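You operate a simulated robot arm through the tools that you are given. There is no shell and no other tool. Be economical: measure what you need, move in short steps, check, and stop when the job is done.

The job below is to be done with a simulated robot arm. You get a single attempt, and the scene is never put back.

## Task
Leak-test bay 1, then bay 6; leave only the sound one on air.
Fine: white desk; each bay alone on air by its lever D or W, one press of TEST each; leave the other levers.

Only the result counts: the job must be done as asked and must still hold three seconds after the hand-in. Knocking over, shifting, dropping, spilling or breaking anything else fails it.

## Robot
A 7-joint arm with a two-finger parallel gripper on a trunk, on a base that drives. Base frame: it is fixed to the floor where the robot stands at the start and does not move with it; the origin is under the middle of the robot, x ahead of it, y to its left, z up; the surface under the hand at the start is at about z = 905. Units: mm, rad, N and s.
Its first joint turns from -2.897 to 2.897 rad. Places, roughly: blue lever A [500, -600, 1000]; blue lever D [700, 0, 1000]; blue lever G [700, -300, 1000]; blue lever P [700, -600, 1000]; blue lever Q [500, -300, 1000]; blue lever U [600, -400, 1000]; blue lever V [600, -700, 1000]; blue lever W [500, 0, 1000]; grey display [800, -300, 1000]; test button [600, -200, 900]; white desk [600, -300, 600]. Payload 3.43 kg.
The tool frame sits at the grasp point between the pads (the TCP): z along the fingers, y along the line on which they close. The tips reach 30 mm beyond it. The gripper opens to 94 mm. The fingers are 28 mm wide and 10 mm thick; the gripper's body (50 by 96 mm) begins 55 mm behind the TCP.
Orientation is told as [roll, pitch, yaw] about the base's x, y, z axes, in that order, counted from this pose: with the fingers straight down and closing along the base's y, the tool's x points along the base's -x, its y along +y and its z along -z.

## Interface
- The arm moves only by the tool jog_arm. Its argument "rows" is a list of rows, each a list of 7 numbers: the shift along the tool's x, y, z in mm, then the turn, a rotation vector about the tool's x, y, z in rad, then the gripper command, from -1 (shut) to 1 (fully open), values between in proportion. In form: [[tx, ty, tz, ax, ay, az, hand], ...]. A call has 1 to 8 rows; each row shifts and turns the commanded pose from where the row before left it, along the tool's axes as they then stand. Each row takes 0.2 s and may step no farther than 50 mm and 0.15 rad from the row before; otherwise, or with a gripper value out of range, the whole call is refused. Where a pose cannot be reached the arm comes as near as it can. A force on the tool above 70 N (or 10 N above the force at the start of the call, whichever is more), or a blocked arm, ends the call early, and 0.2 s more pass. Each finger travels about 45 mm/s and halts on what it meets, pressing with about 21 N; the grip force reading is that of the motor and also rises with nothing between the fingers. The clock runs only during rows and for 0.2 s after the last one: add rows that do not move to give the fingers time. The reply holds the time, the measured pose of the TCP, the force on the tool along the base axes, the opening and the grip force, in the units named above and with some noise, with the torque about the TCP (base axes, N m) and any sound that the robot's microphone picked up, and new pictures: "pictures" is both (left out), scene, wrist or none.
- Cameras (640 x 400 px; columns grow to the right, rows downward): "scene" is now at [26.2, 176.9, 1408]; the picture's right is [-0.51, -0.86, 0.00], its down [-0.37, 0.22, -0.90] and it looks along [0.77, -0.46, -0.44] (base axes); focal length 278 px, centre (320, 200). "wrist" rides on the gripper at [76, 14, -103] in the tool frame; the picture's right is [-0.18, 0.98, 0.00], its down [-0.75, -0.14, -0.64] and it looks along [-0.63, -0.12, 0.77] (tool axes); focal length 243 px, centre (320, 200). There is no depth. A picture from a camera that has moved, and an enlarged one, comes with that camera's place and axes in the base frame and with its lens. The place of the scene camera against the robot may be out by one fixed shift of up to 12 mm in any direction.
- base_move(legs): drives the robot by 1 to 6 legs, each [ahead, turn to the left] in mm and rad, along the robot's own axes; the way and the turn of a leg run together, so that a leg with both is an arc; at most 1500 mm and 3.142 rad a leg. The arm and the cameras ride along, it lands a little off, and it stops where it bumps. It gives what a move gives, and a new picture of the scene camera.
- turn_head(pan, tilt): turns the head with the scene camera to pan (to the left, within 2.094 rad either way) and tilt (down, from -0.506 to 1.204), counted from straight ahead of the robot. It gives what a move gives, and a new picture of the scene camera.
- close_up(camera, box): a new picture of the part [left, top, right, bottom] of that camera's present view, enlarged. It takes no simulated time.
- close_job(): hands the job in; it is judged then, once.

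Go step by step. Nothing tells you exact positions but the pictures and the camera data: compare them with the known pose of the tool, close in by small moves and look again before you grip or let go. The budget is 120 turns and 260 pictures, counting those below and the enlarged ones. Unless the task says otherwise, let go and move clear before handing in, and close with one line.

The tools are called as name(argument=value, ...) on one line, values as JSON. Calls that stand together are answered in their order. jog_arm: Moves the arm, as the interface text tells. Its arguments: {"type":"object","properties":{"rows":{"type":"array"},"pictures":{"type":"string","enum":["both","scene","wrist","none"]}},"required":["rows"]} The other tools are called the same way: base_move (legs) drives the base; turn_head (pan, tilt) turns the head that bears the scene camera; close_up (camera, box) takes an enlarged picture of a part of a camera's view; close_job () hands the job in.

At the start:

```text
clock: 0.0
position: [581.3, -147.8, 1288.3]
orientation: [0.002, 0.0, -0.001]
wrist_force: [0.0, 0.2, -0.9]
ft_torque: [-0.02, 0.01, -0.03]
width: 93.8
gripper_force: 0.0
robot x, y, heading: [-3.0, -7.5, 0.0]
head pan, tilt: [-0.539, 0.452]
```

scene: 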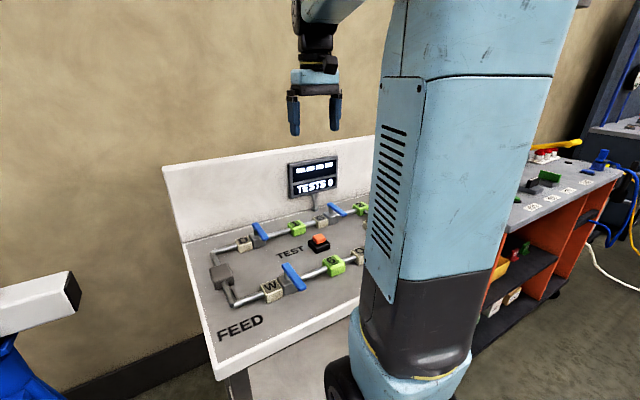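
wrist: 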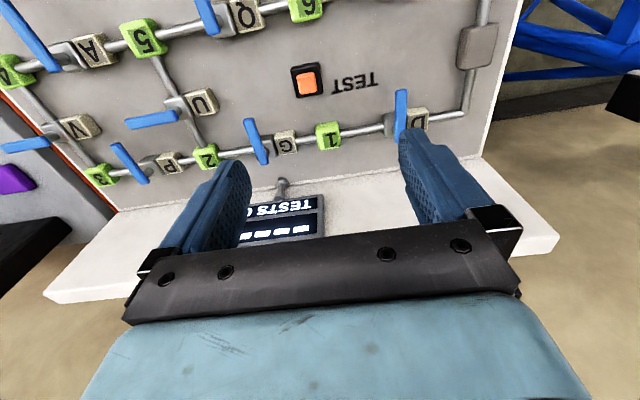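

The desk carries two rows of pipe with valves (D-1-G-2-P-3 and W-6-Q-5-A-4), a TEST button and a display. I'll look closer at the levers and the display.

close_up(camera="scene", box=[180, 140, 400, 340])

close_up(camera="wrist", box=[220, 0, 540, 200])

close_up(camera="scene", box=[280, 150, 350, 200])

```text
2.00 times, centred on (290, 240) of scene
camera zoom: at [26.2, 176.9, 1408.0], right [-0.51, -0.86, 0.0], down [-0.37, 0.22, -0.9], along [0.77, -0.46, -0.44], focal length 556 px, centre (380, 120)
```

zoom: 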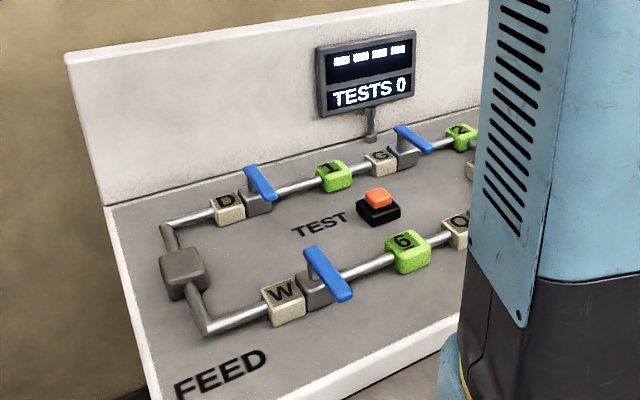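

```text
2.00 times, centred on (380, 100) of wrist
camera zoom: at [504.8, -132.8, 1391.4], right [0.19, 0.98, 0.0], down [0.75, -0.14, 0.64], along [0.63, -0.12, -0.77], focal length 485 px, centre (200, 400)
```

zoom: 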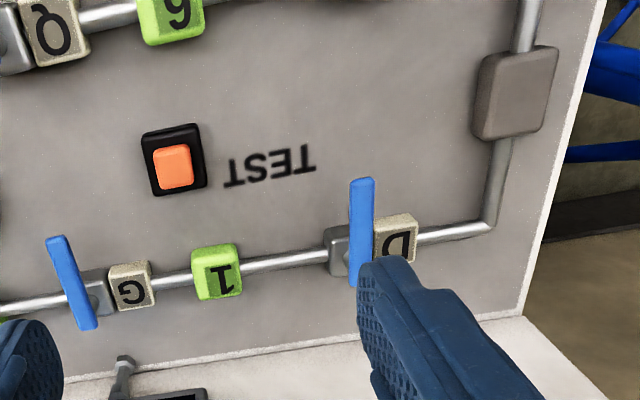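

```text
8.00 times, centred on (315, 175) of scene
camera zoom: at [26.2, 176.9, 1408.0], right [-0.51, -0.86, 0.0], down [-0.37, 0.22, -0.9], along [0.77, -0.46, -0.44], focal length 2224 px, centre (360, 400)
```

zoom: 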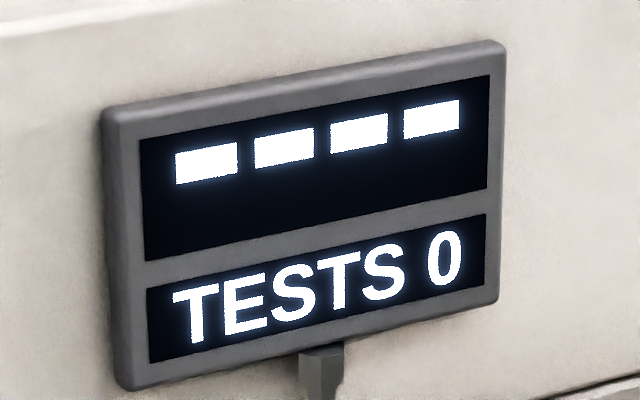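

D and W lie across the pipe, so they look shut. I'll move the hand above D for a clear look at its lever and pivot.

jog_arm(rows=[[-12, 31, 33, 0, 0, 0, 1], [-12, 31, 33, 0, 0, 0, 1], [-12, 31, 33, 0, 0, 0, 1], [-12, 31, 33, 0, 0, 0, 1]], pictures="both")

```text
clock: 1.0
position: [628.3, -23.5, 1157.4]
orientation: [0.0, 0.0, -0.004]
wrist_force: [-0.2, -0.6, 0.4]
ft_torque: [0.03, -0.04, 0.01]
width: 94.1
gripper_force: 0.0
robot x, y, heading: [-2.8, -4.6, -0.003]
head pan, tilt: [-0.539, 0.452]
camera scene: at [25.8, 176.7, 1408.1], right [-0.51, -0.86, 0.0], down [-0.37, 0.22, -0.9], along [0.77, -0.46, -0.44], focal length 278 px, centre (320, 200)
camera wrist: at [552.8, -9.0, 1259.1], right [0.19, 0.98, 0.0], down [0.75, -0.14, 0.64], along [0.63, -0.12, -0.77], focal length 243 px, centre (320, 200)
```

scene: 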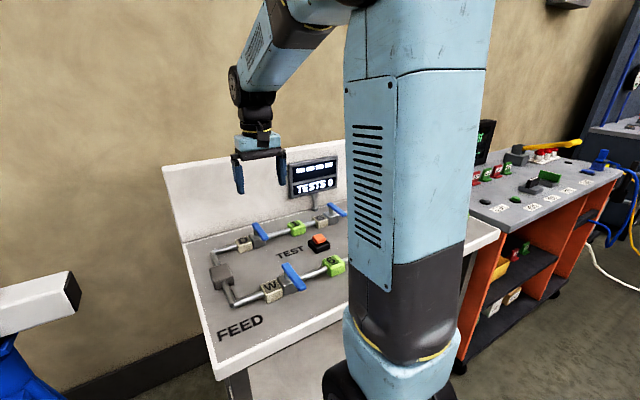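
wrist: 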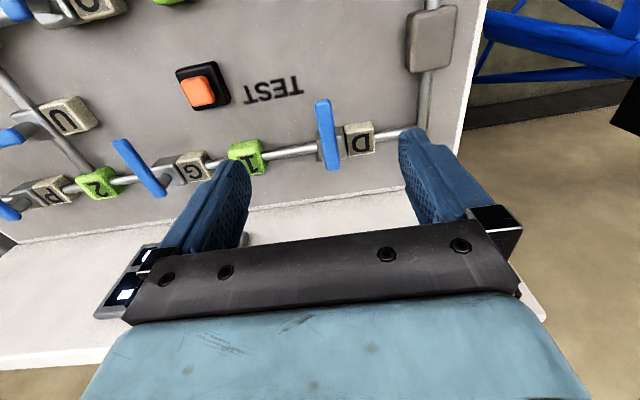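

close_up(camera="wrist", box=[240, 80, 400, 180])

close_up(camera="scene", box=[220, 210, 348, 310])

close_up(camera="wrist", box=[0, 0, 320, 200])

```text
4.00 times, centred on (320, 130) of wrist
camera zoom: at [552.8, -9.0, 1259.1], right [0.19, 0.98, 0.0], down [0.75, -0.14, 0.64], along [0.63, -0.12, -0.77], focal length 970 px, centre (320, 480)
```

zoom: 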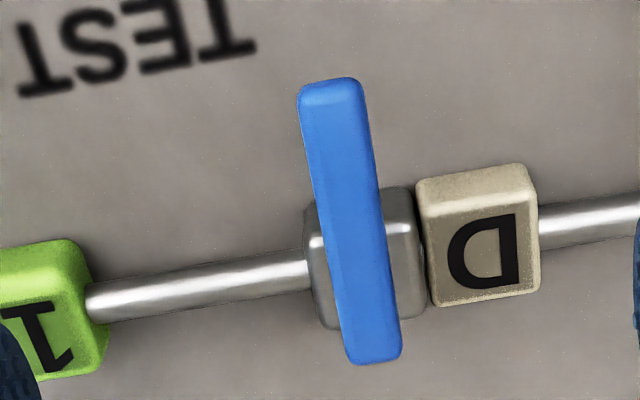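

```text
4.00 times, centred on (284, 260) of scene
camera zoom: at [25.8, 176.7, 1408.1], right [-0.51, -0.86, 0.0], down [-0.37, 0.22, -0.9], along [0.77, -0.46, -0.44], focal length 1112 px, centre (464, -40)
```

zoom: 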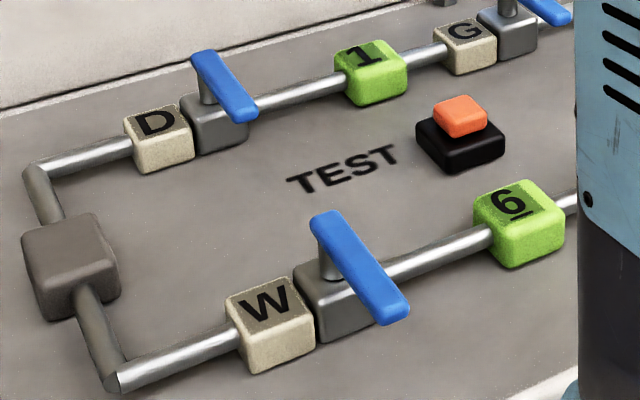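

```text
2.00 times, centred on (160, 100) of wrist
camera zoom: at [552.8, -9.0, 1259.1], right [0.19, 0.98, 0.0], down [0.75, -0.14, 0.64], along [0.63, -0.12, -0.77], focal length 485 px, centre (640, 400)
```

zoom: 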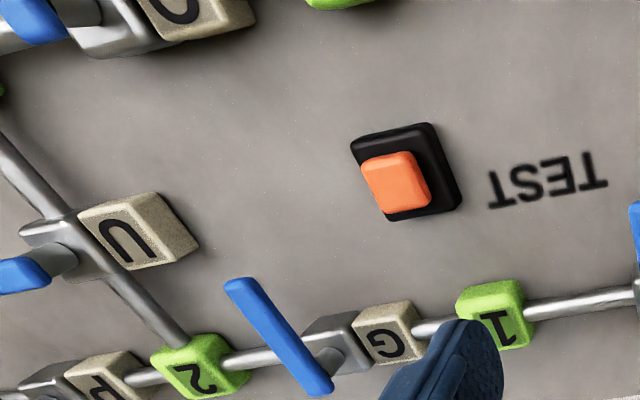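

D's lever stands on a stem near (718, -24), its arm reaching towards -x at z about 970. I'll go above the arm with the fingers part open and look again.

jog_arm(rows=[[-13, 0, 34, 0, 0, 0, 0.2], [-13, 0, 34, 0, 0, 0, 0.0], [-12, 0, 34, 0, 0, 0, 0.0], [0, 0, 20, 0, 0, 0, 0.0], [0, 0, 0, 0, 0, 0, 0.0]])

```text
clock: 2.2
position: [668.0, -24.2, 1034.5]
orientation: [0.0, -0.001, -0.002]
wrist_force: [0.1, -0.2, -0.4]
ft_torque: [-0.05, -0.02, 0.01]
width: 46.6
gripper_force: 0.0
robot x, y, heading: [1.8, -12.6, 0.001]
head pan, tilt: [-0.539, 0.452]
camera scene: at [26.4, 176.9, 1408.0], right [-0.51, -0.86, 0.0], down [-0.38, 0.22, -0.9], along [0.77, -0.46, -0.44], focal length 278 px, centre (320, 200)
camera wrist: at [591.3, -8.6, 1136.7], right [0.19, 0.98, 0.0], down [0.75, -0.14, 0.64], along [0.63, -0.12, -0.77], focal length 243 px, centre (320, 200)
```

scene: 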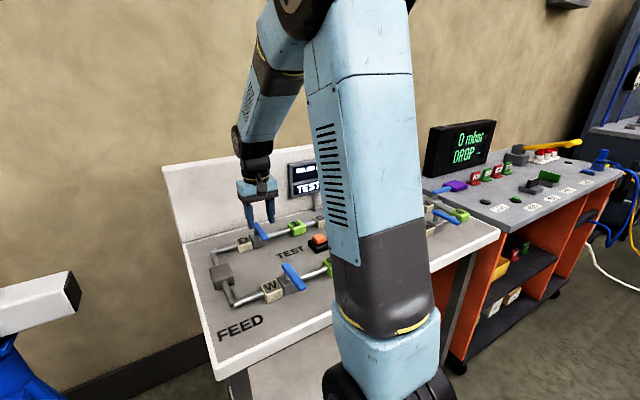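
wrist: 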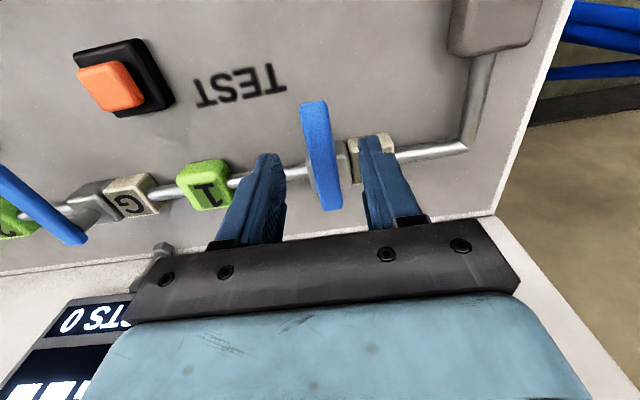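

The fingers straddle the arm of D's lever, which is centred near y=-24. I'll lower so that the tips reach to about z=955 around the arm.

jog_arm(rows=[[0, 0, 20, 0, 0, 0, 0.0], [0, 0, 15, 0, 0, 0, 0.0], [0, 0, 14, 0, 0, 0, 0.0], [0, 0, 0, 0, 0, 0, 0.0]])

close_up(camera="scene", box=[220, 180, 320, 260])

```text
clock: 3.2
position: [667.7, -23.3, 985.3]
orientation: [0.0, 0.0, -0.002]
wrist_force: [-0.6, 0.7, 0.6]
ft_torque: [-0.01, 0.03, -0.01]
width: 46.7
gripper_force: 0.1
robot x, y, heading: [1.4, -12.2, -0.001]
head pan, tilt: [-0.539, 0.452]
camera scene: at [26.3, 176.9, 1408.0], right [-0.51, -0.86, 0.0], down [-0.38, 0.22, -0.9], along [0.77, -0.46, -0.44], focal length 278 px, centre (320, 200)
camera wrist: at [591.1, -8.8, 1088.7], right [0.19, 0.98, 0.0], down [0.75, -0.14, 0.64], along [0.63, -0.12, -0.77], focal length 243 px, centre (320, 200)
```

scene: 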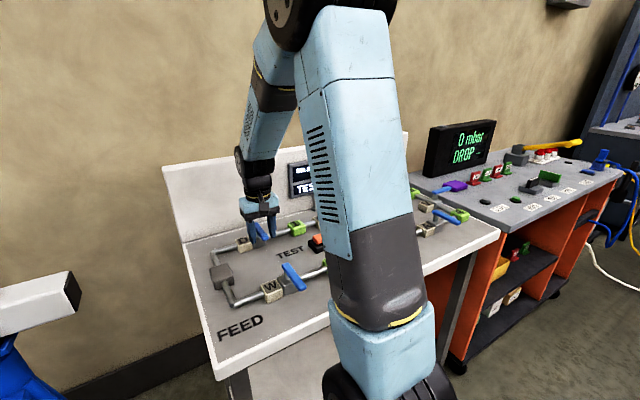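
wrist: 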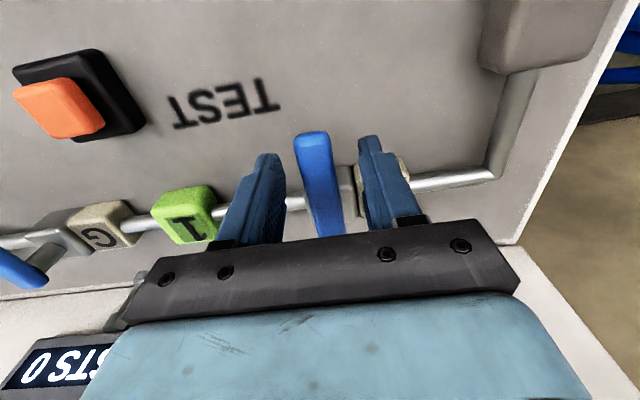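

```text
5.00 times, centred on (270, 220) of scene
camera zoom: at [26.3, 176.9, 1408.0], right [-0.51, -0.86, 0.0], down [-0.38, 0.22, -0.9], along [0.77, -0.46, -0.44], focal length 1390 px, centre (570, 100)
```

zoom: 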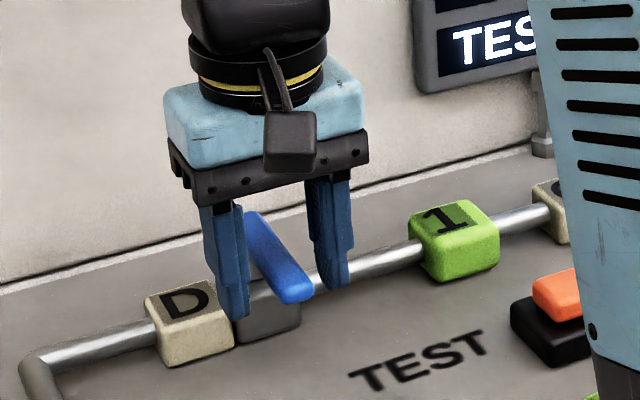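

The tips are just below the lever on both sides. I'll narrow the fingers and swing them about the pivot towards -y, over the pipe to bay 1.

jog_arm(rows=[[0, 0, 0, 0, 0, 0, -0.4], [0, 0, 0, 0, 0, 0, -0.4], [-0.36, -6, 0, 0, 0, -0.12, -0.4], [-0.36, -6, 0, 0, 0, -0.12, -0.4], [-0.36, -6, 0, 0, 0, -0.12, -0.4], [-0.36, -6, 0, 0, 0, -0.12, -0.4]])

close_up(camera="scene", box=[220, 180, 320, 260])

```text
clock: 4.6
position: [673.0, -45.6, 985.9]
orientation: [0.0, 0.0, 0.481]
wrist_force: [-0.7, -0.4, -0.5]
ft_torque: [-0.01, 0.02, 0.02]
width: 28.5
gripper_force: 0.1
robot x, y, heading: [3.1, -11.0, -0.003]
head pan, tilt: [-0.539, 0.452]
camera scene: at [26.3, 177.0, 1408.0], right [-0.51, -0.86, 0.0], down [-0.38, 0.22, -0.9], along [0.77, -0.46, -0.44], focal length 278 px, centre (320, 200)
camera wrist: at [599.1, -68.4, 1088.7], right [-0.29, 0.96, 0.0], down [0.73, 0.22, 0.64], along [0.61, 0.19, -0.77], focal length 243 px, centre (320, 200)
```

scene: 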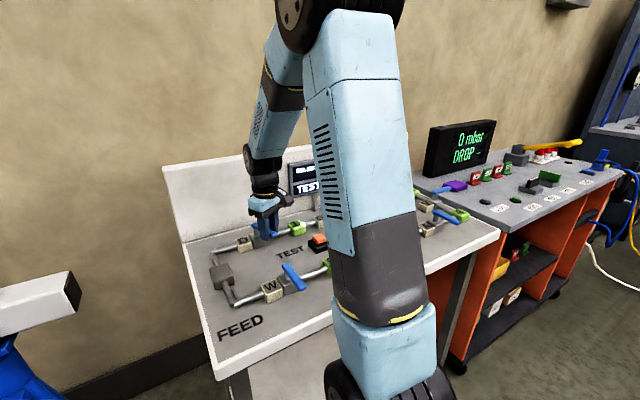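
wrist: 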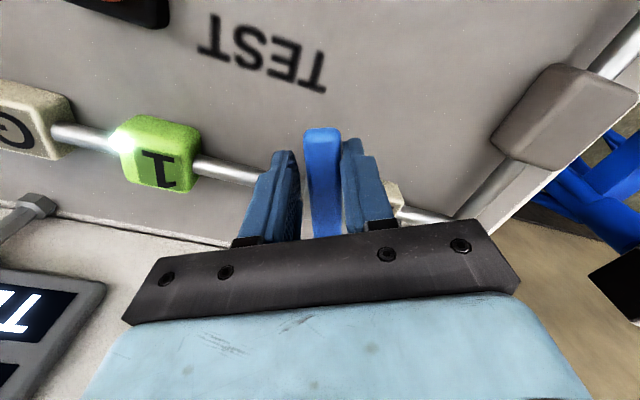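

```text
5.00 times, centred on (270, 220) of scene
camera zoom: at [26.3, 177.0, 1408.0], right [-0.51, -0.86, 0.0], down [-0.38, 0.22, -0.9], along [0.77, -0.46, -0.44], focal length 1390 px, centre (570, 100)
```

zoom: 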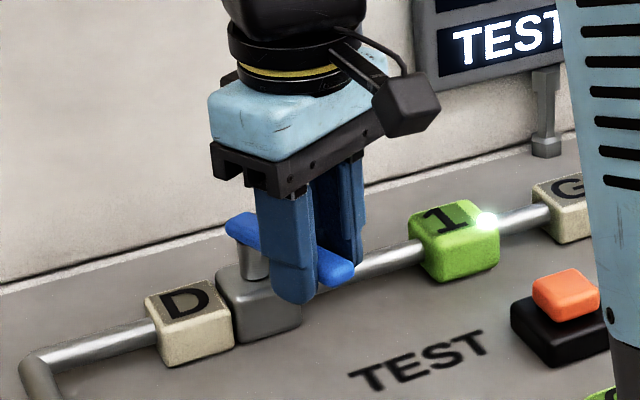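

The lever follows, and a light has come on beside bay 1. I'll complete the quarter turn.

jog_arm(rows=[[-0.36, -6, 0, 0, 0, -0.12, -0.4], [-0.36, -6, 0, 0, 0, -0.12, -0.4], [-0.36, -6, 0, 0, 0, -0.12, -0.4], [-0.36, -6, 0, 0, 0, -0.12, -0.4], [-0.36, -6, 0, 0, 0, -0.12, -0.4], [-0.36, -6, 0, 0, 0, -0.12, -0.4], [-0.36, -6, 0, 0, 0, -0.12, -0.4]])

close_up(camera="scene", box=[220, 180, 320, 260])

```text
clock: 6.2
position: [705.3, -71.5, 987.6]
orientation: [0.002, -0.001, 1.32]
wrist_force: [-0.3, 0.3, -0.5]
ft_torque: [0.03, -0.02, -0.04]
width: 28.1
gripper_force: 0.0
robot x, y, heading: [0.3, -12.9, 0.002]
head pan, tilt: [-0.539, 0.452]
camera scene: at [26.3, 177.0, 1408.0], right [-0.51, -0.86, 0.0], down [-0.38, 0.22, -0.9], along [0.77, -0.46, -0.44], focal length 278 px, centre (320, 200)
camera wrist: at [672.7, -141.5, 1088.8], right [-0.91, 0.42, 0.0], down [0.32, 0.7, 0.64], along [0.27, 0.58, -0.77], focal length 243 px, centre (320, 200)
```

scene: 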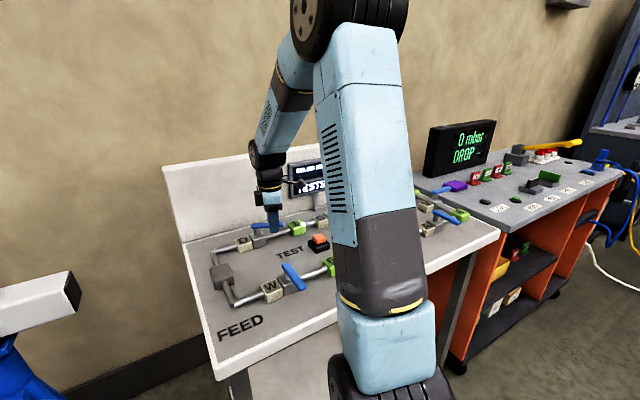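
wrist: 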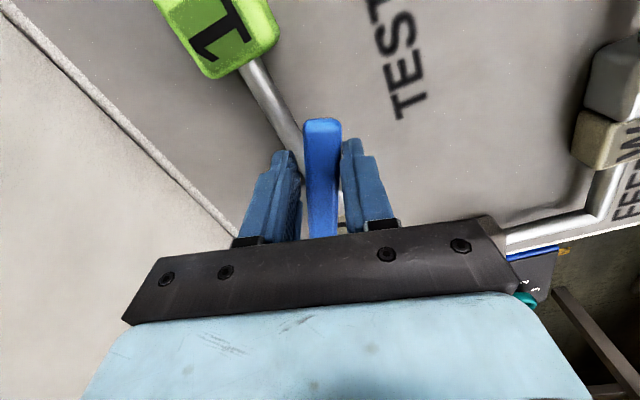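

```text
5.00 times, centred on (270, 220) of scene
camera zoom: at [26.3, 177.0, 1408.0], right [-0.51, -0.86, 0.0], down [-0.38, 0.22, -0.9], along [0.77, -0.46, -0.44], focal length 1390 px, centre (570, 100)
```

zoom: 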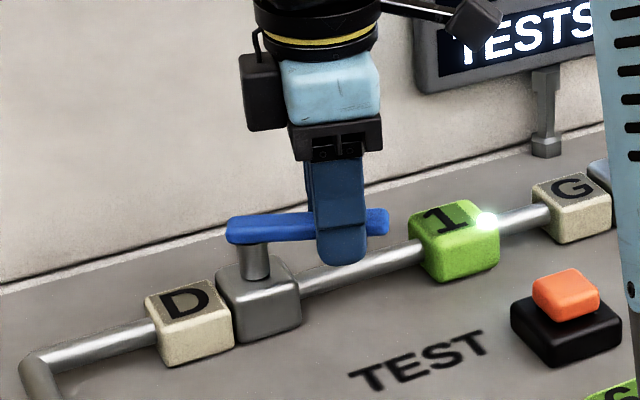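

It's nearly along the pipe, so I'll finish the turn with a slight overshoot.

jog_arm(rows=[[-0.36, -6, 0, 0, 0, -0.125, -0.4], [-0.36, -6, 0, 0, 0, -0.125, -0.4], [0, -3, 0, 0, 0, 0, -0.4], [0, 0, 0, 0, 0, 0, -0.4]])

close_up(camera="scene", box=[220, 180, 320, 260])

```text
clock: 7.2
position: [720.0, -72.6, 986.6]
orientation: [0.001, -0.001, 1.569]
wrist_force: [0.1, -0.2, -0.2]
ft_torque: [0.02, 0.03, -0.03]
width: 28.5
gripper_force: 0.1
robot x, y, heading: [2.1, -11.2, 0.001]
head pan, tilt: [-0.539, 0.452]
camera scene: at [26.4, 176.9, 1408.0], right [-0.51, -0.86, 0.0], down [-0.38, 0.22, -0.9], along [0.77, -0.46, -0.44], focal length 278 px, centre (320, 200)
camera wrist: at [706.0, -149.2, 1088.7], right [-0.98, 0.19, 0.0], down [0.14, 0.75, 0.64], along [0.12, 0.63, -0.77], focal length 243 px, centre (320, 200)
```

scene: 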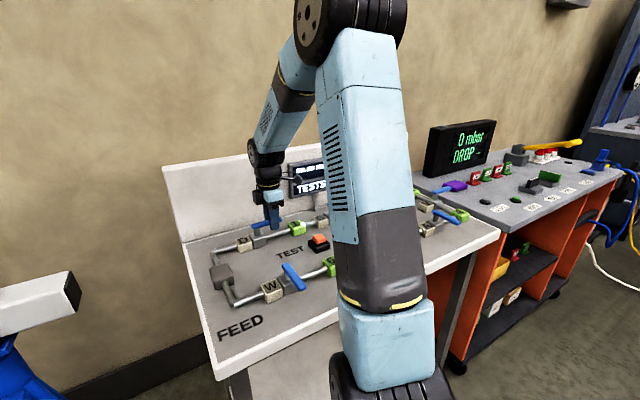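
wrist: 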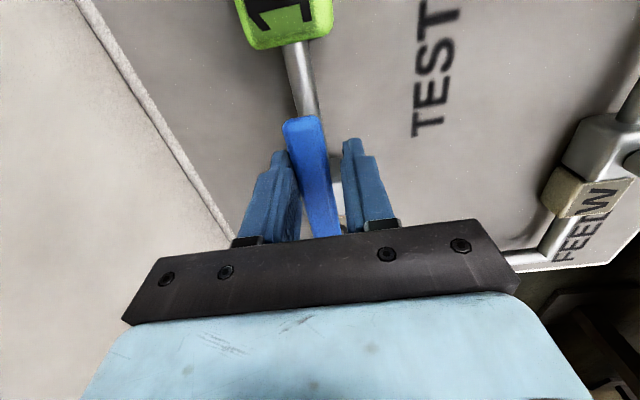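

```text
5.00 times, centred on (270, 220) of scene
camera zoom: at [26.4, 176.9, 1408.0], right [-0.51, -0.86, 0.0], down [-0.38, 0.22, -0.9], along [0.77, -0.46, -0.44], focal length 1390 px, centre (570, 100)
```

zoom: 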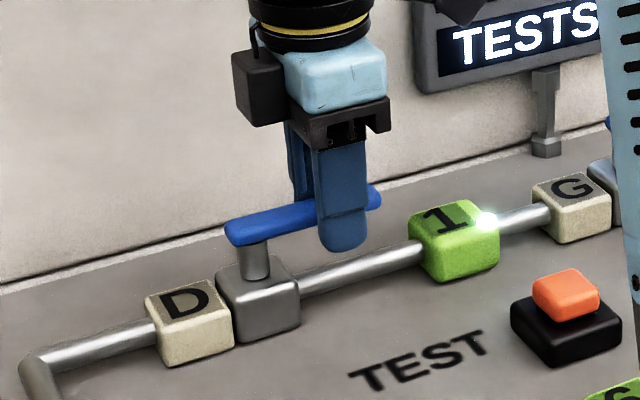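

D now lies along its pipe with bay 1's lamp lit. Next I lift and go over to the TEST button with the fingers still open for a look.

jog_arm(rows=[[0, 0, -40, 0, 0, 0, -0.2], [0, 0, -40, 0, 0, 0, 0.2], [34, 34, 0, 0, 0, 0, 0.2], [34, 34, 0, 0, 0, 0, 0.2], [34, 34, 0, 0, 0, 0, 0.2], [0, 0, 0, 0, 0, 0, 0.2]])

close_up(camera="scene", box=[220, 160, 380, 260])

```text
clock: 8.6
position: [618.0, -174.8, 1064.9]
orientation: [0.0, 0.0, 1.569]
wrist_force: [-1.1, 0.8, -0.2]
ft_torque: [-0.02, 0.02, 0.02]
width: 56.3
gripper_force: 0.1
robot x, y, heading: [6.7, -9.0, 0.006]
head pan, tilt: [-0.539, 0.452]
camera scene: at [26.3, 177.0, 1408.0], right [-0.51, -0.86, 0.0], down [-0.38, 0.22, -0.9], along [0.77, -0.46, -0.44], focal length 278 px, centre (320, 200)
camera wrist: at [604.1, -251.2, 1167.9], right [-0.98, 0.19, 0.0], down [0.14, 0.75, 0.64], along [0.12, 0.63, -0.77], focal length 243 px, centre (320, 200)
```

scene: 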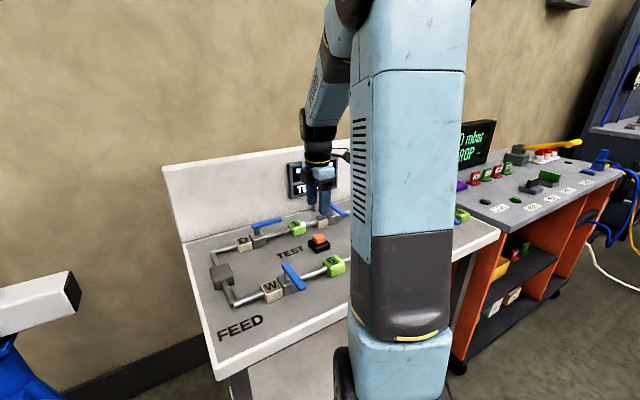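
wrist: 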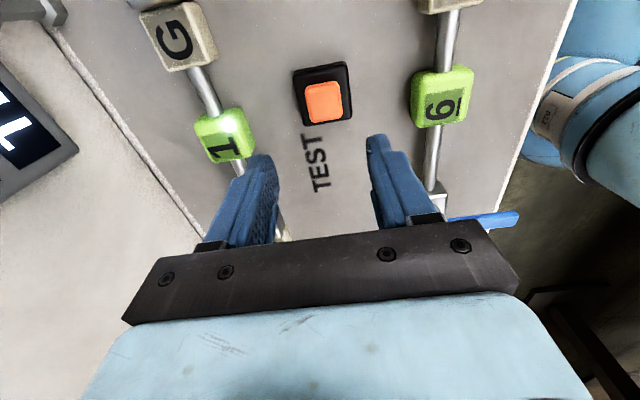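

```text
4.00 times, centred on (300, 210) of scene
camera zoom: at [26.3, 177.0, 1408.0], right [-0.51, -0.86, 0.0], down [-0.38, 0.22, -0.9], along [0.77, -0.46, -0.44], focal length 1112 px, centre (400, 160)
```

zoom: 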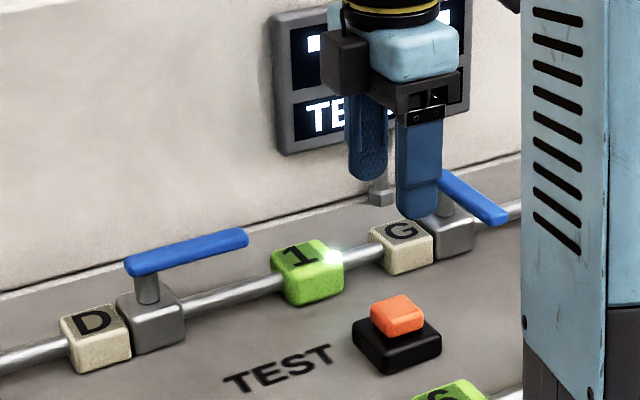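

The button is at about (615, -178) with its top near z=940. I'll close the fingers and come down just above it.

jog_arm(rows=[[3, 3, 0, 0, 0, 0, -1], [0, 0, 20, 0, 0, 0, -1], [0, 0, 20, 0, 0, 0, -1], [0, 0, 20, 0, 0, 0, -1], [0, 0, 20, 0, 0, 0, -1], [0, 0, 0, 0, 0, 0, -1]])

close_up(camera="scene", box=[260, 160, 380, 260])

```text
clock: 10.0
position: [615.7, -178.9, 985.0]
orientation: [0.0, -0.001, 1.569]
wrist_force: [0.1, -0.1, 0.8]
ft_torque: [0.04, 0.02, 0.0]
width: 0.2
gripper_force: 21.4
robot x, y, heading: [-0.7, -12.3, 0.001]
head pan, tilt: [-0.539, 0.452]
camera scene: at [26.3, 176.9, 1408.0], right [-0.51, -0.86, 0.0], down [-0.38, 0.22, -0.9], along [0.77, -0.46, -0.44], focal length 278 px, centre (320, 200)
camera wrist: at [600.9, -253.9, 1088.7], right [-0.98, 0.19, 0.0], down [0.14, 0.75, 0.64], along [0.12, 0.63, -0.77], focal length 243 px, centre (320, 200)
```

scene: 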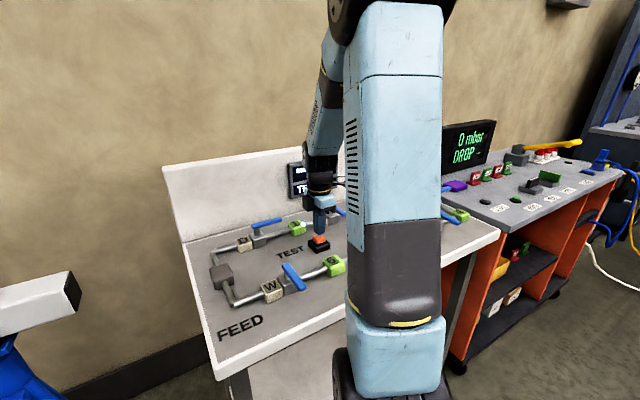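
wrist: 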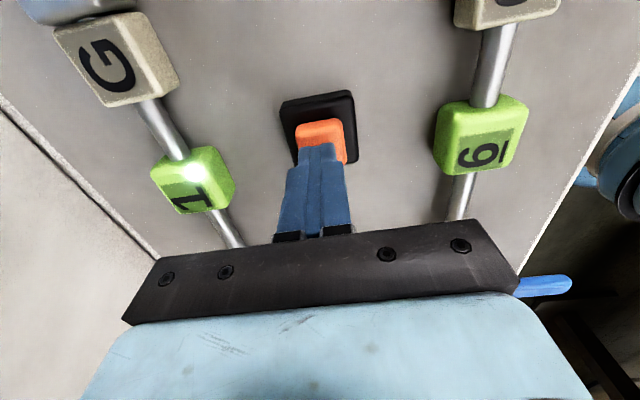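

```text
4.00 times, centred on (320, 210) of scene
camera zoom: at [26.3, 176.9, 1408.0], right [-0.51, -0.86, 0.0], down [-0.38, 0.22, -0.9], along [0.77, -0.46, -0.44], focal length 1112 px, centre (320, 160)
```

zoom: 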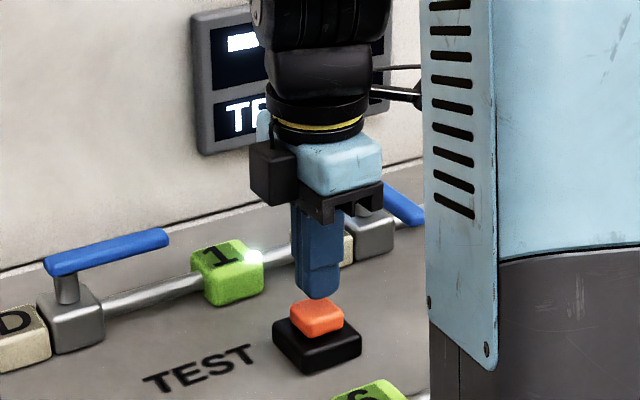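

The tip sits above the button with a small gap. I'll press down in small steps.

jog_arm(rows=[[2, 2, 5, 0, 0, 0, -1], [0, 0, 5, 0, 0, 0, -1], [0, 0, 4, 0, 0, 0, -1]])

close_up(camera="scene", box=[260, 160, 380, 260])

```text
clock: 10.8
position: [614.0, -180.0, 973.4]
orientation: [-0.001, 0.001, 1.571]
wrist_force: [0.3, 0.4, 2.1]
ft_torque: [0.04, -0.03, 0.0]
width: 0.1
gripper_force: 20.8
robot x, y, heading: [2.4, -9.8, 0.004]
head pan, tilt: [-0.539, 0.452]
camera scene: at [26.3, 176.9, 1408.0], right [-0.51, -0.86, 0.0], down [-0.38, 0.22, -0.9], along [0.77, -0.46, -0.44], focal length 278 px, centre (320, 200)
camera wrist: at [599.0, -255.9, 1075.0], right [-0.98, 0.19, 0.0], down [0.14, 0.75, 0.64], along [0.12, 0.63, -0.77], focal length 243 px, centre (320, 200)
```

scene: 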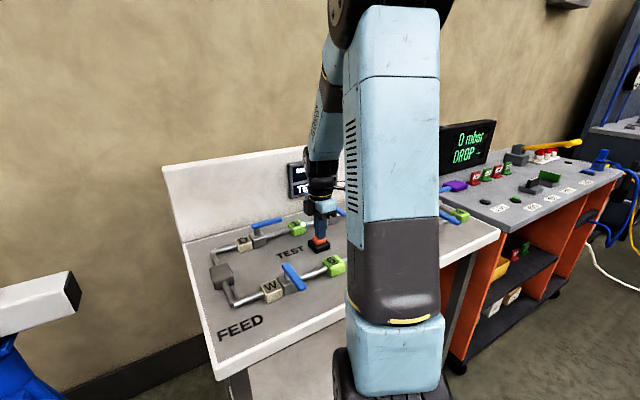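
wrist: 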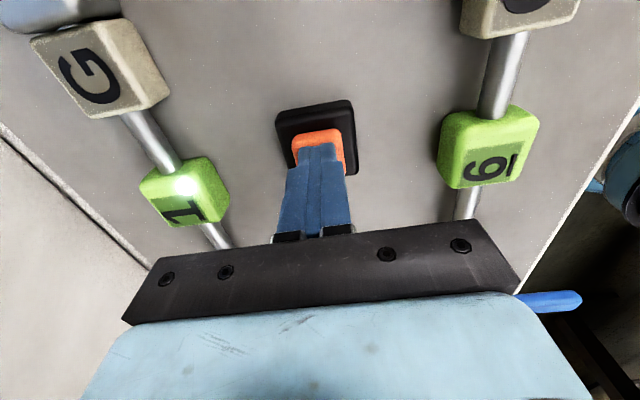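

```text
4.00 times, centred on (320, 210) of scene
camera zoom: at [26.3, 176.9, 1408.0], right [-0.51, -0.86, 0.0], down [-0.38, 0.22, -0.9], along [0.77, -0.46, -0.44], focal length 1112 px, centre (320, 160)
```

zoom: 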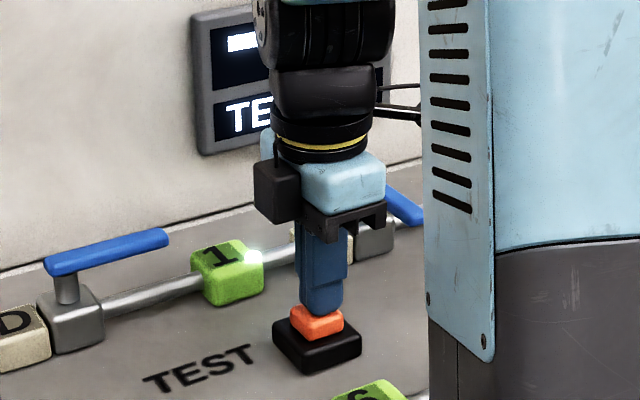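

Contact is just beginning (2 N). I'll press a few millimetres more without letting up.

jog_arm(rows=[[0, 0, 3, 0, 0, 0, -1], [0, 0, 3, 0, 0, 0, -1]], pictures="none")

```text
clock: 11.4
position: [613.1, -179.6, 967.0]
orientation: [-0.002, -0.001, 1.568]
wrist_force: [0.8, 0.9, 14.0]
ft_torque: [0.04, -0.04, -0.03]
width: 0.1
gripper_force: 20.7
robot x, y, heading: [0.5, -9.7, 0.004]
head pan, tilt: [-0.539, 0.452]
heard: click
```

A click: the test was pressed. I'll lift off and read the display.

jog_arm(rows=[[0, 0, -30, 0, 0, 0, -1], [0, 0, -40, 0, 0, 0, -1], [0, 40, 0, 0, 0, 0, -1], [0, 40, 0, 0, 0, 0, -0.4], [0, 0, 0, 0, 0, 0, -0.2]])

close_up(camera="scene", box=[220, 140, 380, 260])

```text
clock: 12.6
position: [533.0, -179.1, 1034.9]
orientation: [0.0, 0.001, 1.569]
wrist_force: [-0.6, -0.4, 0.5]
ft_torque: [-0.01, -0.02, -0.01]
width: 37.3
gripper_force: 0.1
robot x, y, heading: [-1.4, -15.6, 0.001]
head pan, tilt: [-0.539, 0.452]
camera scene: at [26.2, 176.9, 1408.0], right [-0.51, -0.86, 0.0], down [-0.37, 0.22, -0.9], along [0.77, -0.46, -0.44], focal length 278 px, centre (320, 200)
camera wrist: at [518.9, -255.6, 1137.5], right [-0.98, 0.19, 0.0], down [0.14, 0.75, 0.64], along [0.12, 0.63, -0.77], focal length 243 px, centre (320, 200)
```

scene: 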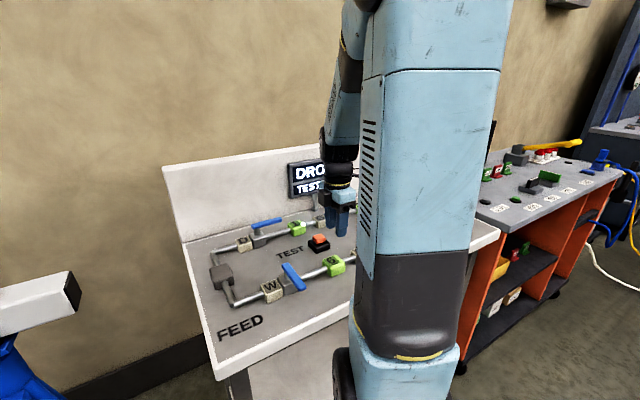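
wrist: 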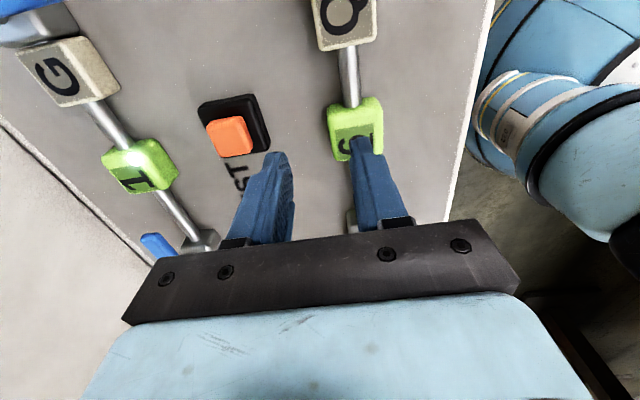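

```text
3.33 times, centred on (300, 200) of scene
camera zoom: at [26.2, 176.9, 1408.0], right [-0.51, -0.86, 0.0], down [-0.37, 0.22, -0.9], along [0.77, -0.46, -0.44], focal length 927 px, centre (387, 200)
```

zoom: 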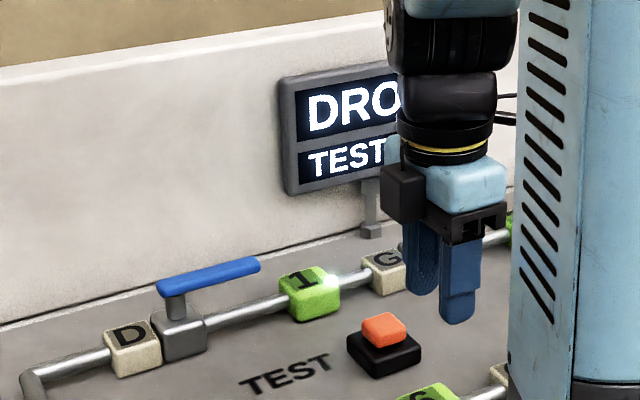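

The display starts "DRO…", half hidden. I'll go back over D's lever, which should clear the view.

jog_arm(rows=[[-35, -30, -15, 0, 0, 0, -0.1], [-35, -30, -15, 0, 0, 0, 0], [-35, -30, 0, 0, 0, 0, 0], [0, -35, 0, 0, 0, 0, 0]])

close_up(camera="scene", box=[240, 140, 370, 220])

```text
clock: 13.6
position: [658.8, -75.1, 1065.9]
orientation: [0.0, 0.0, 1.57]
wrist_force: [-0.1, 0.0, 0.7]
ft_torque: [0.01, -0.04, 0.02]
width: 46.9
gripper_force: 0.1
robot x, y, heading: [-2.3, -8.1, 0.006]
head pan, tilt: [-0.539, 0.452]
camera scene: at [25.7, 176.9, 1408.0], right [-0.51, -0.86, 0.0], down [-0.37, 0.22, -0.9], along [0.77, -0.46, -0.44], focal length 278 px, centre (320, 200)
camera wrist: at [644.1, -150.7, 1168.4], right [-0.98, 0.19, 0.0], down [0.14, 0.75, 0.64], along [0.12, 0.63, -0.77], focal length 243 px, centre (320, 200)
```

scene: 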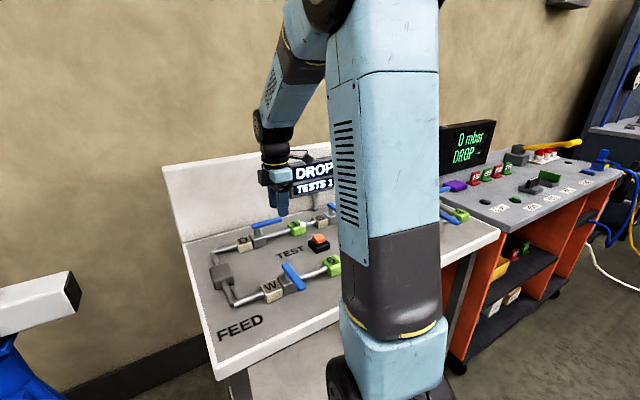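
wrist: 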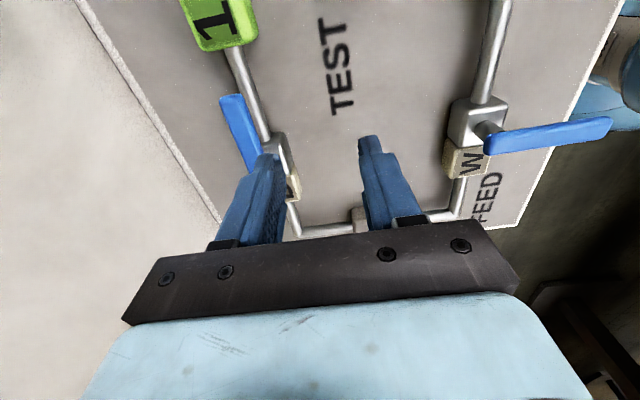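

```text
4.92 times, centred on (305, 180) of scene
camera zoom: at [25.7, 176.9, 1408.0], right [-0.51, -0.86, 0.0], down [-0.37, 0.22, -0.9], along [0.77, -0.46, -0.44], focal length 1369 px, centre (394, 298)
```

zoom: 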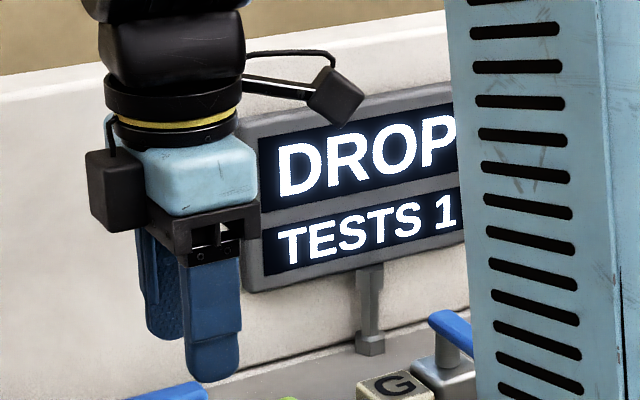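

"DROP / TESTS 1": bay 1 lost pressure, it seems. Now I close D by bringing the fingers back around its arm.

jog_arm(rows=[[0, -32, 0, 0, 0, 0, 0], [0, -31, 0, 0, 0, 0, 0], [0, 0, 20, 0, 0, 0, 0], [0, 0, 20, 0, 0, 0, 0], [0, 0, 20, 0, 0, 0, 0], [0, 0, 20, 0, 0, 0, 0], [0, 0, 0, 0, 0, 0, -0.4], [0, 0, 0, 0, 0, 0, -0.4]])

close_up(camera="scene", box=[220, 140, 360, 260])

```text
clock: 15.4
position: [721.7, -74.7, 986.0]
orientation: [0.0, 0.001, 1.569]
wrist_force: [-0.8, 0.3, -0.3]
ft_torque: [0.03, -0.01, 0.0]
width: 28.3
gripper_force: 0.1
robot x, y, heading: [-3.1, -12.7, -0.002]
head pan, tilt: [-0.539, 0.452]
camera scene: at [26.4, 176.9, 1408.0], right [-0.51, -0.86, 0.0], down [-0.38, 0.22, -0.9], along [0.77, -0.46, -0.44], focal length 278 px, centre (320, 200)
camera wrist: at [707.1, -151.2, 1088.3], right [-0.98, 0.19, 0.0], down [0.14, 0.75, 0.64], along [0.12, 0.63, -0.77], focal length 243 px, centre (320, 200)
```

scene: 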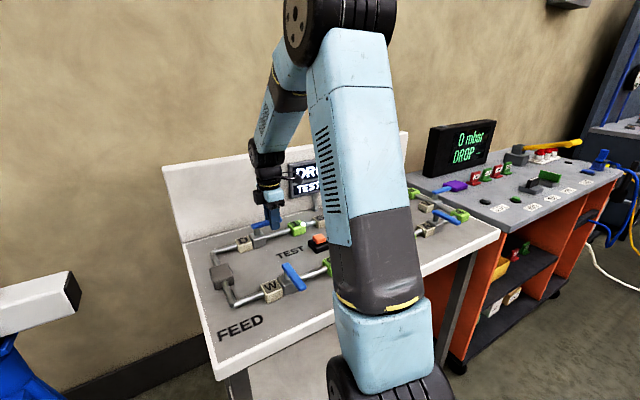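
wrist: 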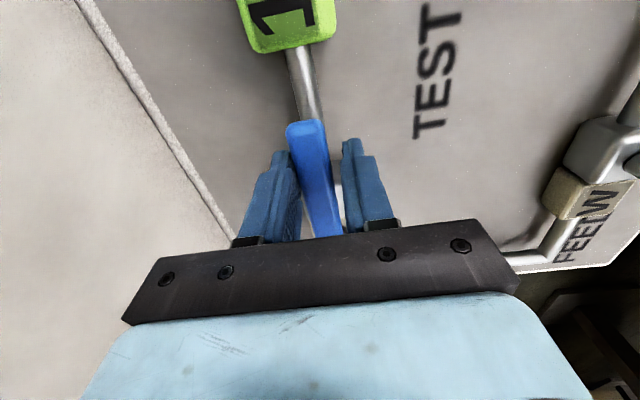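

```text
3.33 times, centred on (290, 200) of scene
camera zoom: at [26.4, 176.9, 1408.0], right [-0.51, -0.86, 0.0], down [-0.38, 0.22, -0.9], along [0.77, -0.46, -0.44], focal length 927 px, centre (420, 200)
```

zoom: 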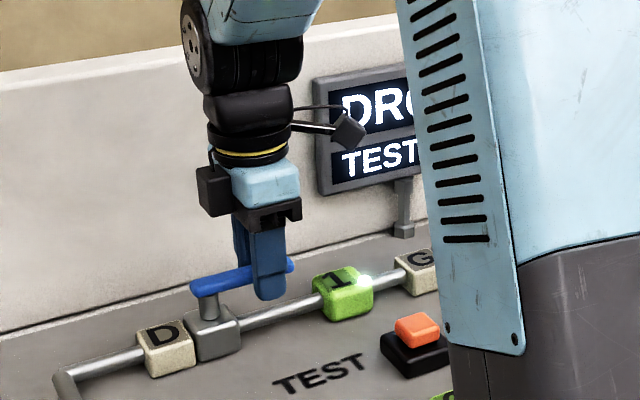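

The lever is between the fingers again; I'll swing it back.

jog_arm(rows=[[-0.36, 6, 0, 0, 0, 0.121, -0.4], [-0.36, 6, 0, 0, 0, 0.121, -0.4], [-0.36, 6, 0, 0, 0, 0.121, -0.4], [-0.36, 6, 0, 0, 0, 0.121, -0.4], [-0.36, 6, 0, 0, 0, 0.121, -0.4], [-0.36, 6, 0, 0, 0, 0.121, -0.4], [-0.36, 6, 0, 0, 0, 0.121, -0.4], [-0.36, 6, 0, 0, 0, 0.121, -0.4]], pictures="none")

jog_arm(rows=[[-0.36, 6, 0, 0, 0, 0.121, -0.4], [-0.36, 6, 0, 0, 0, 0.121, -0.4], [-0.36, 6, 0, 0, 0, 0.121, -0.4], [-0.36, 6, 0, 0, 0, 0.121, -0.4], [-0.36, 6, 0, 0, 0, 0.118, -0.4], [0, 3, 0, 0, 0, 0, -0.4], [0, 0, 0, 0, 0, 0, -0.4]])

close_up(camera="scene", box=[220, 140, 360, 260])

```text
clock: 17.2
position: [680.3, -53.4, 985.7]
orientation: [0.0, 0.0, 0.6]
wrist_force: [-0.5, -0.1, -0.2]
ft_torque: [-0.01, 0.0, 0.02]
width: 28.0
gripper_force: 0.1
robot x, y, heading: [-1.1, -15.6, 0.001]
head pan, tilt: [-0.539, 0.452]
```

```text
clock: 18.8
position: [671.4, -22.3, 987.3]
orientation: [-0.001, 0.002, -0.001]
wrist_force: [-0.3, 0.2, 0.1]
ft_torque: [-0.04, 0.0, 0.0]
width: 28.3
gripper_force: 0.0
robot x, y, heading: [-0.5, -10.9, -0.002]
head pan, tilt: [-0.539, 0.452]
camera scene: at [26.4, 176.9, 1408.0], right [-0.51, -0.86, 0.0], down [-0.38, 0.22, -0.9], along [0.77, -0.46, -0.44], focal length 278 px, centre (320, 200)
camera wrist: at [595.5, -7.5, 1088.8], right [0.18, 0.98, 0.0], down [0.75, -0.14, 0.64], along [0.63, -0.12, -0.77], focal length 243 px, centre (320, 200)
```

scene: 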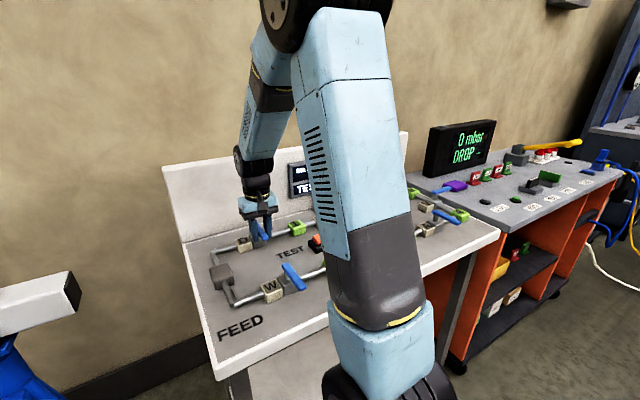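
wrist: 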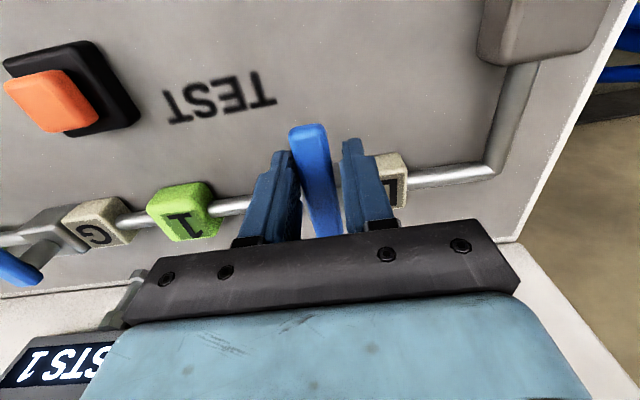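

```text
3.33 times, centred on (290, 200) of scene
camera zoom: at [26.4, 176.9, 1408.0], right [-0.51, -0.86, 0.0], down [-0.38, 0.22, -0.9], along [0.77, -0.46, -0.44], focal length 927 px, centre (420, 200)
```

zoom: 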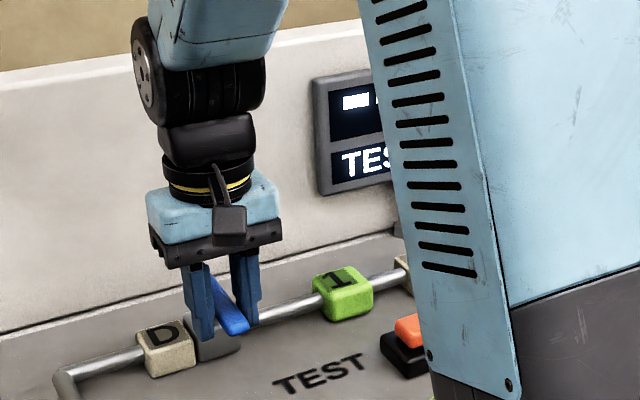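

D is shut again, the lamp is out and the display reset to dashes. W's arm lies near x=430–525, which is close to the robot, so I'll lift and back the base up by 130 mm.

jog_arm(rows=[[0, 0, -40, 0, 0, 0, 0], [0, 0, -40, 0, 0, 0, 0], [0, 0, -40, 0, 0, 0, 0]], pictures="none")

base_move(legs=[[-130, 0]])

```text
clock: 19.6
position: [671.6, -23.5, 1108.2]
orientation: [-0.001, 0.001, -0.001]
wrist_force: [-0.8, -0.2, 0.0]
ft_torque: [0.0, 0.0, 0.0]
width: 46.9
gripper_force: 0.0
robot x, y, heading: [-0.0, -10.3, 0.001]
head pan, tilt: [-0.539, 0.452]
```

```text
clock: 20.9
position: [542.2, -22.5, 1106.7]
orientation: [0.001, -0.001, -0.001]
wrist_force: [0.2, 0.3, -0.3]
ft_torque: [-0.01, -0.01, 0.0]
width: 46.9
gripper_force: 0.1
robot x, y, heading: [-128.4, -12.8, 0.002]
head pan, tilt: [-0.539, 0.452]
camera scene: at [-103.9, 176.9, 1408.0], right [-0.51, -0.86, 0.0], down [-0.38, 0.22, -0.9], along [0.77, -0.46, -0.44], focal length 278 px, centre (320, 200)
```

scene: 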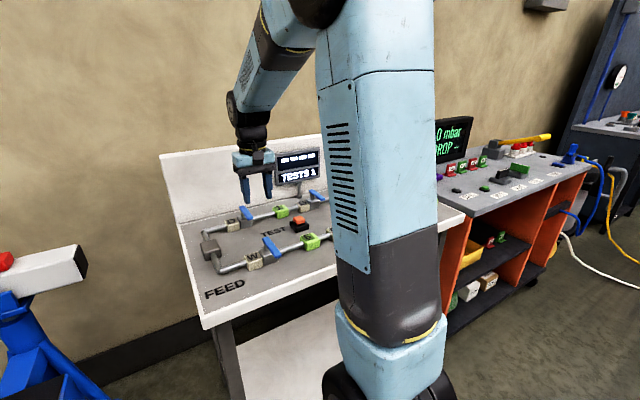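

The base backed up fine. Now I move over W's lever and look.

jog_arm(rows=[[40, 0, 20, 0, 0, 0, 0], [40, 0, 20, 0, 0, 0, 0], [0, 0, 20, 0, 0, 0, 0]])

close_up(camera="scene", box=[190, 140, 340, 300])

```text
clock: 21.7
position: [460.7, -21.7, 1046.9]
orientation: [0.0, -0.001, 0.001]
wrist_force: [-0.8, -1.0, -0.3]
ft_torque: [0.0, -0.03, 0.02]
width: 46.9
gripper_force: 0.1
robot x, y, heading: [-131.6, -11.5, 0.002]
head pan, tilt: [-0.539, 0.452]
camera scene: at [-104.3, 176.9, 1408.0], right [-0.51, -0.86, 0.0], down [-0.37, 0.22, -0.9], along [0.77, -0.46, -0.44], focal length 278 px, centre (320, 200)
camera wrist: at [383.8, -7.6, 1149.3], right [0.18, 0.98, 0.0], down [0.75, -0.14, 0.64], along [0.63, -0.12, -0.77], focal length 243 px, centre (320, 200)
```

scene: 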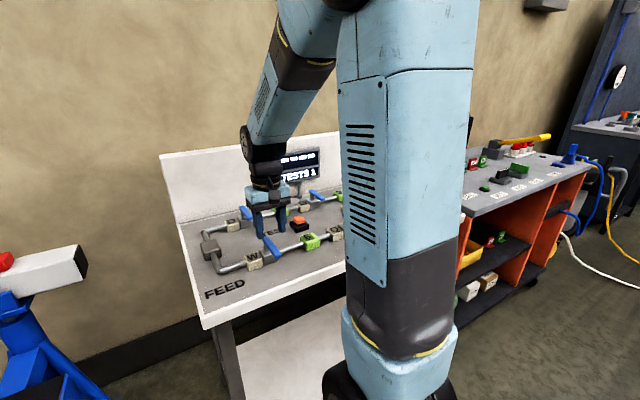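
wrist: 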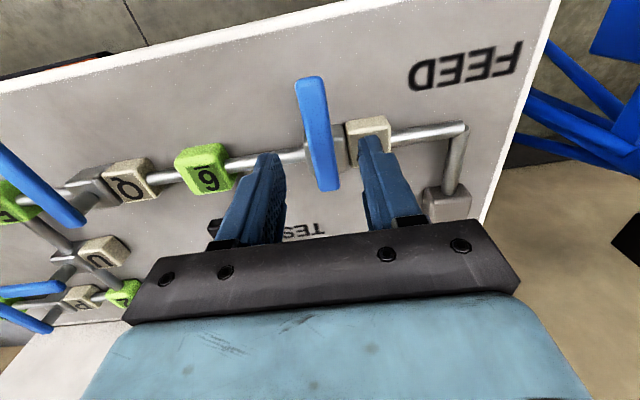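

```text
2.50 times, centred on (265, 220) of scene
camera zoom: at [-104.3, 176.9, 1408.0], right [-0.51, -0.86, 0.0], down [-0.37, 0.22, -0.9], along [0.77, -0.46, -0.44], focal length 695 px, centre (458, 150)
```

zoom: 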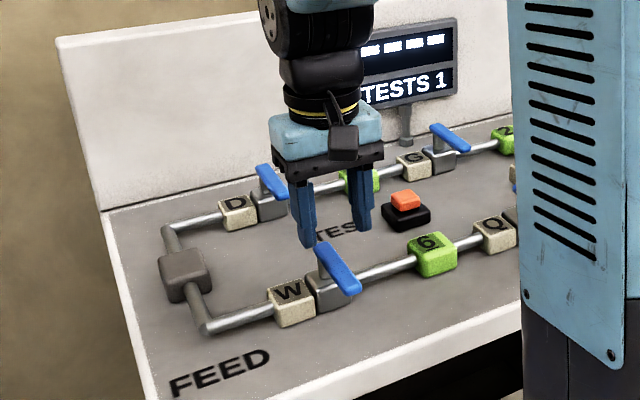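

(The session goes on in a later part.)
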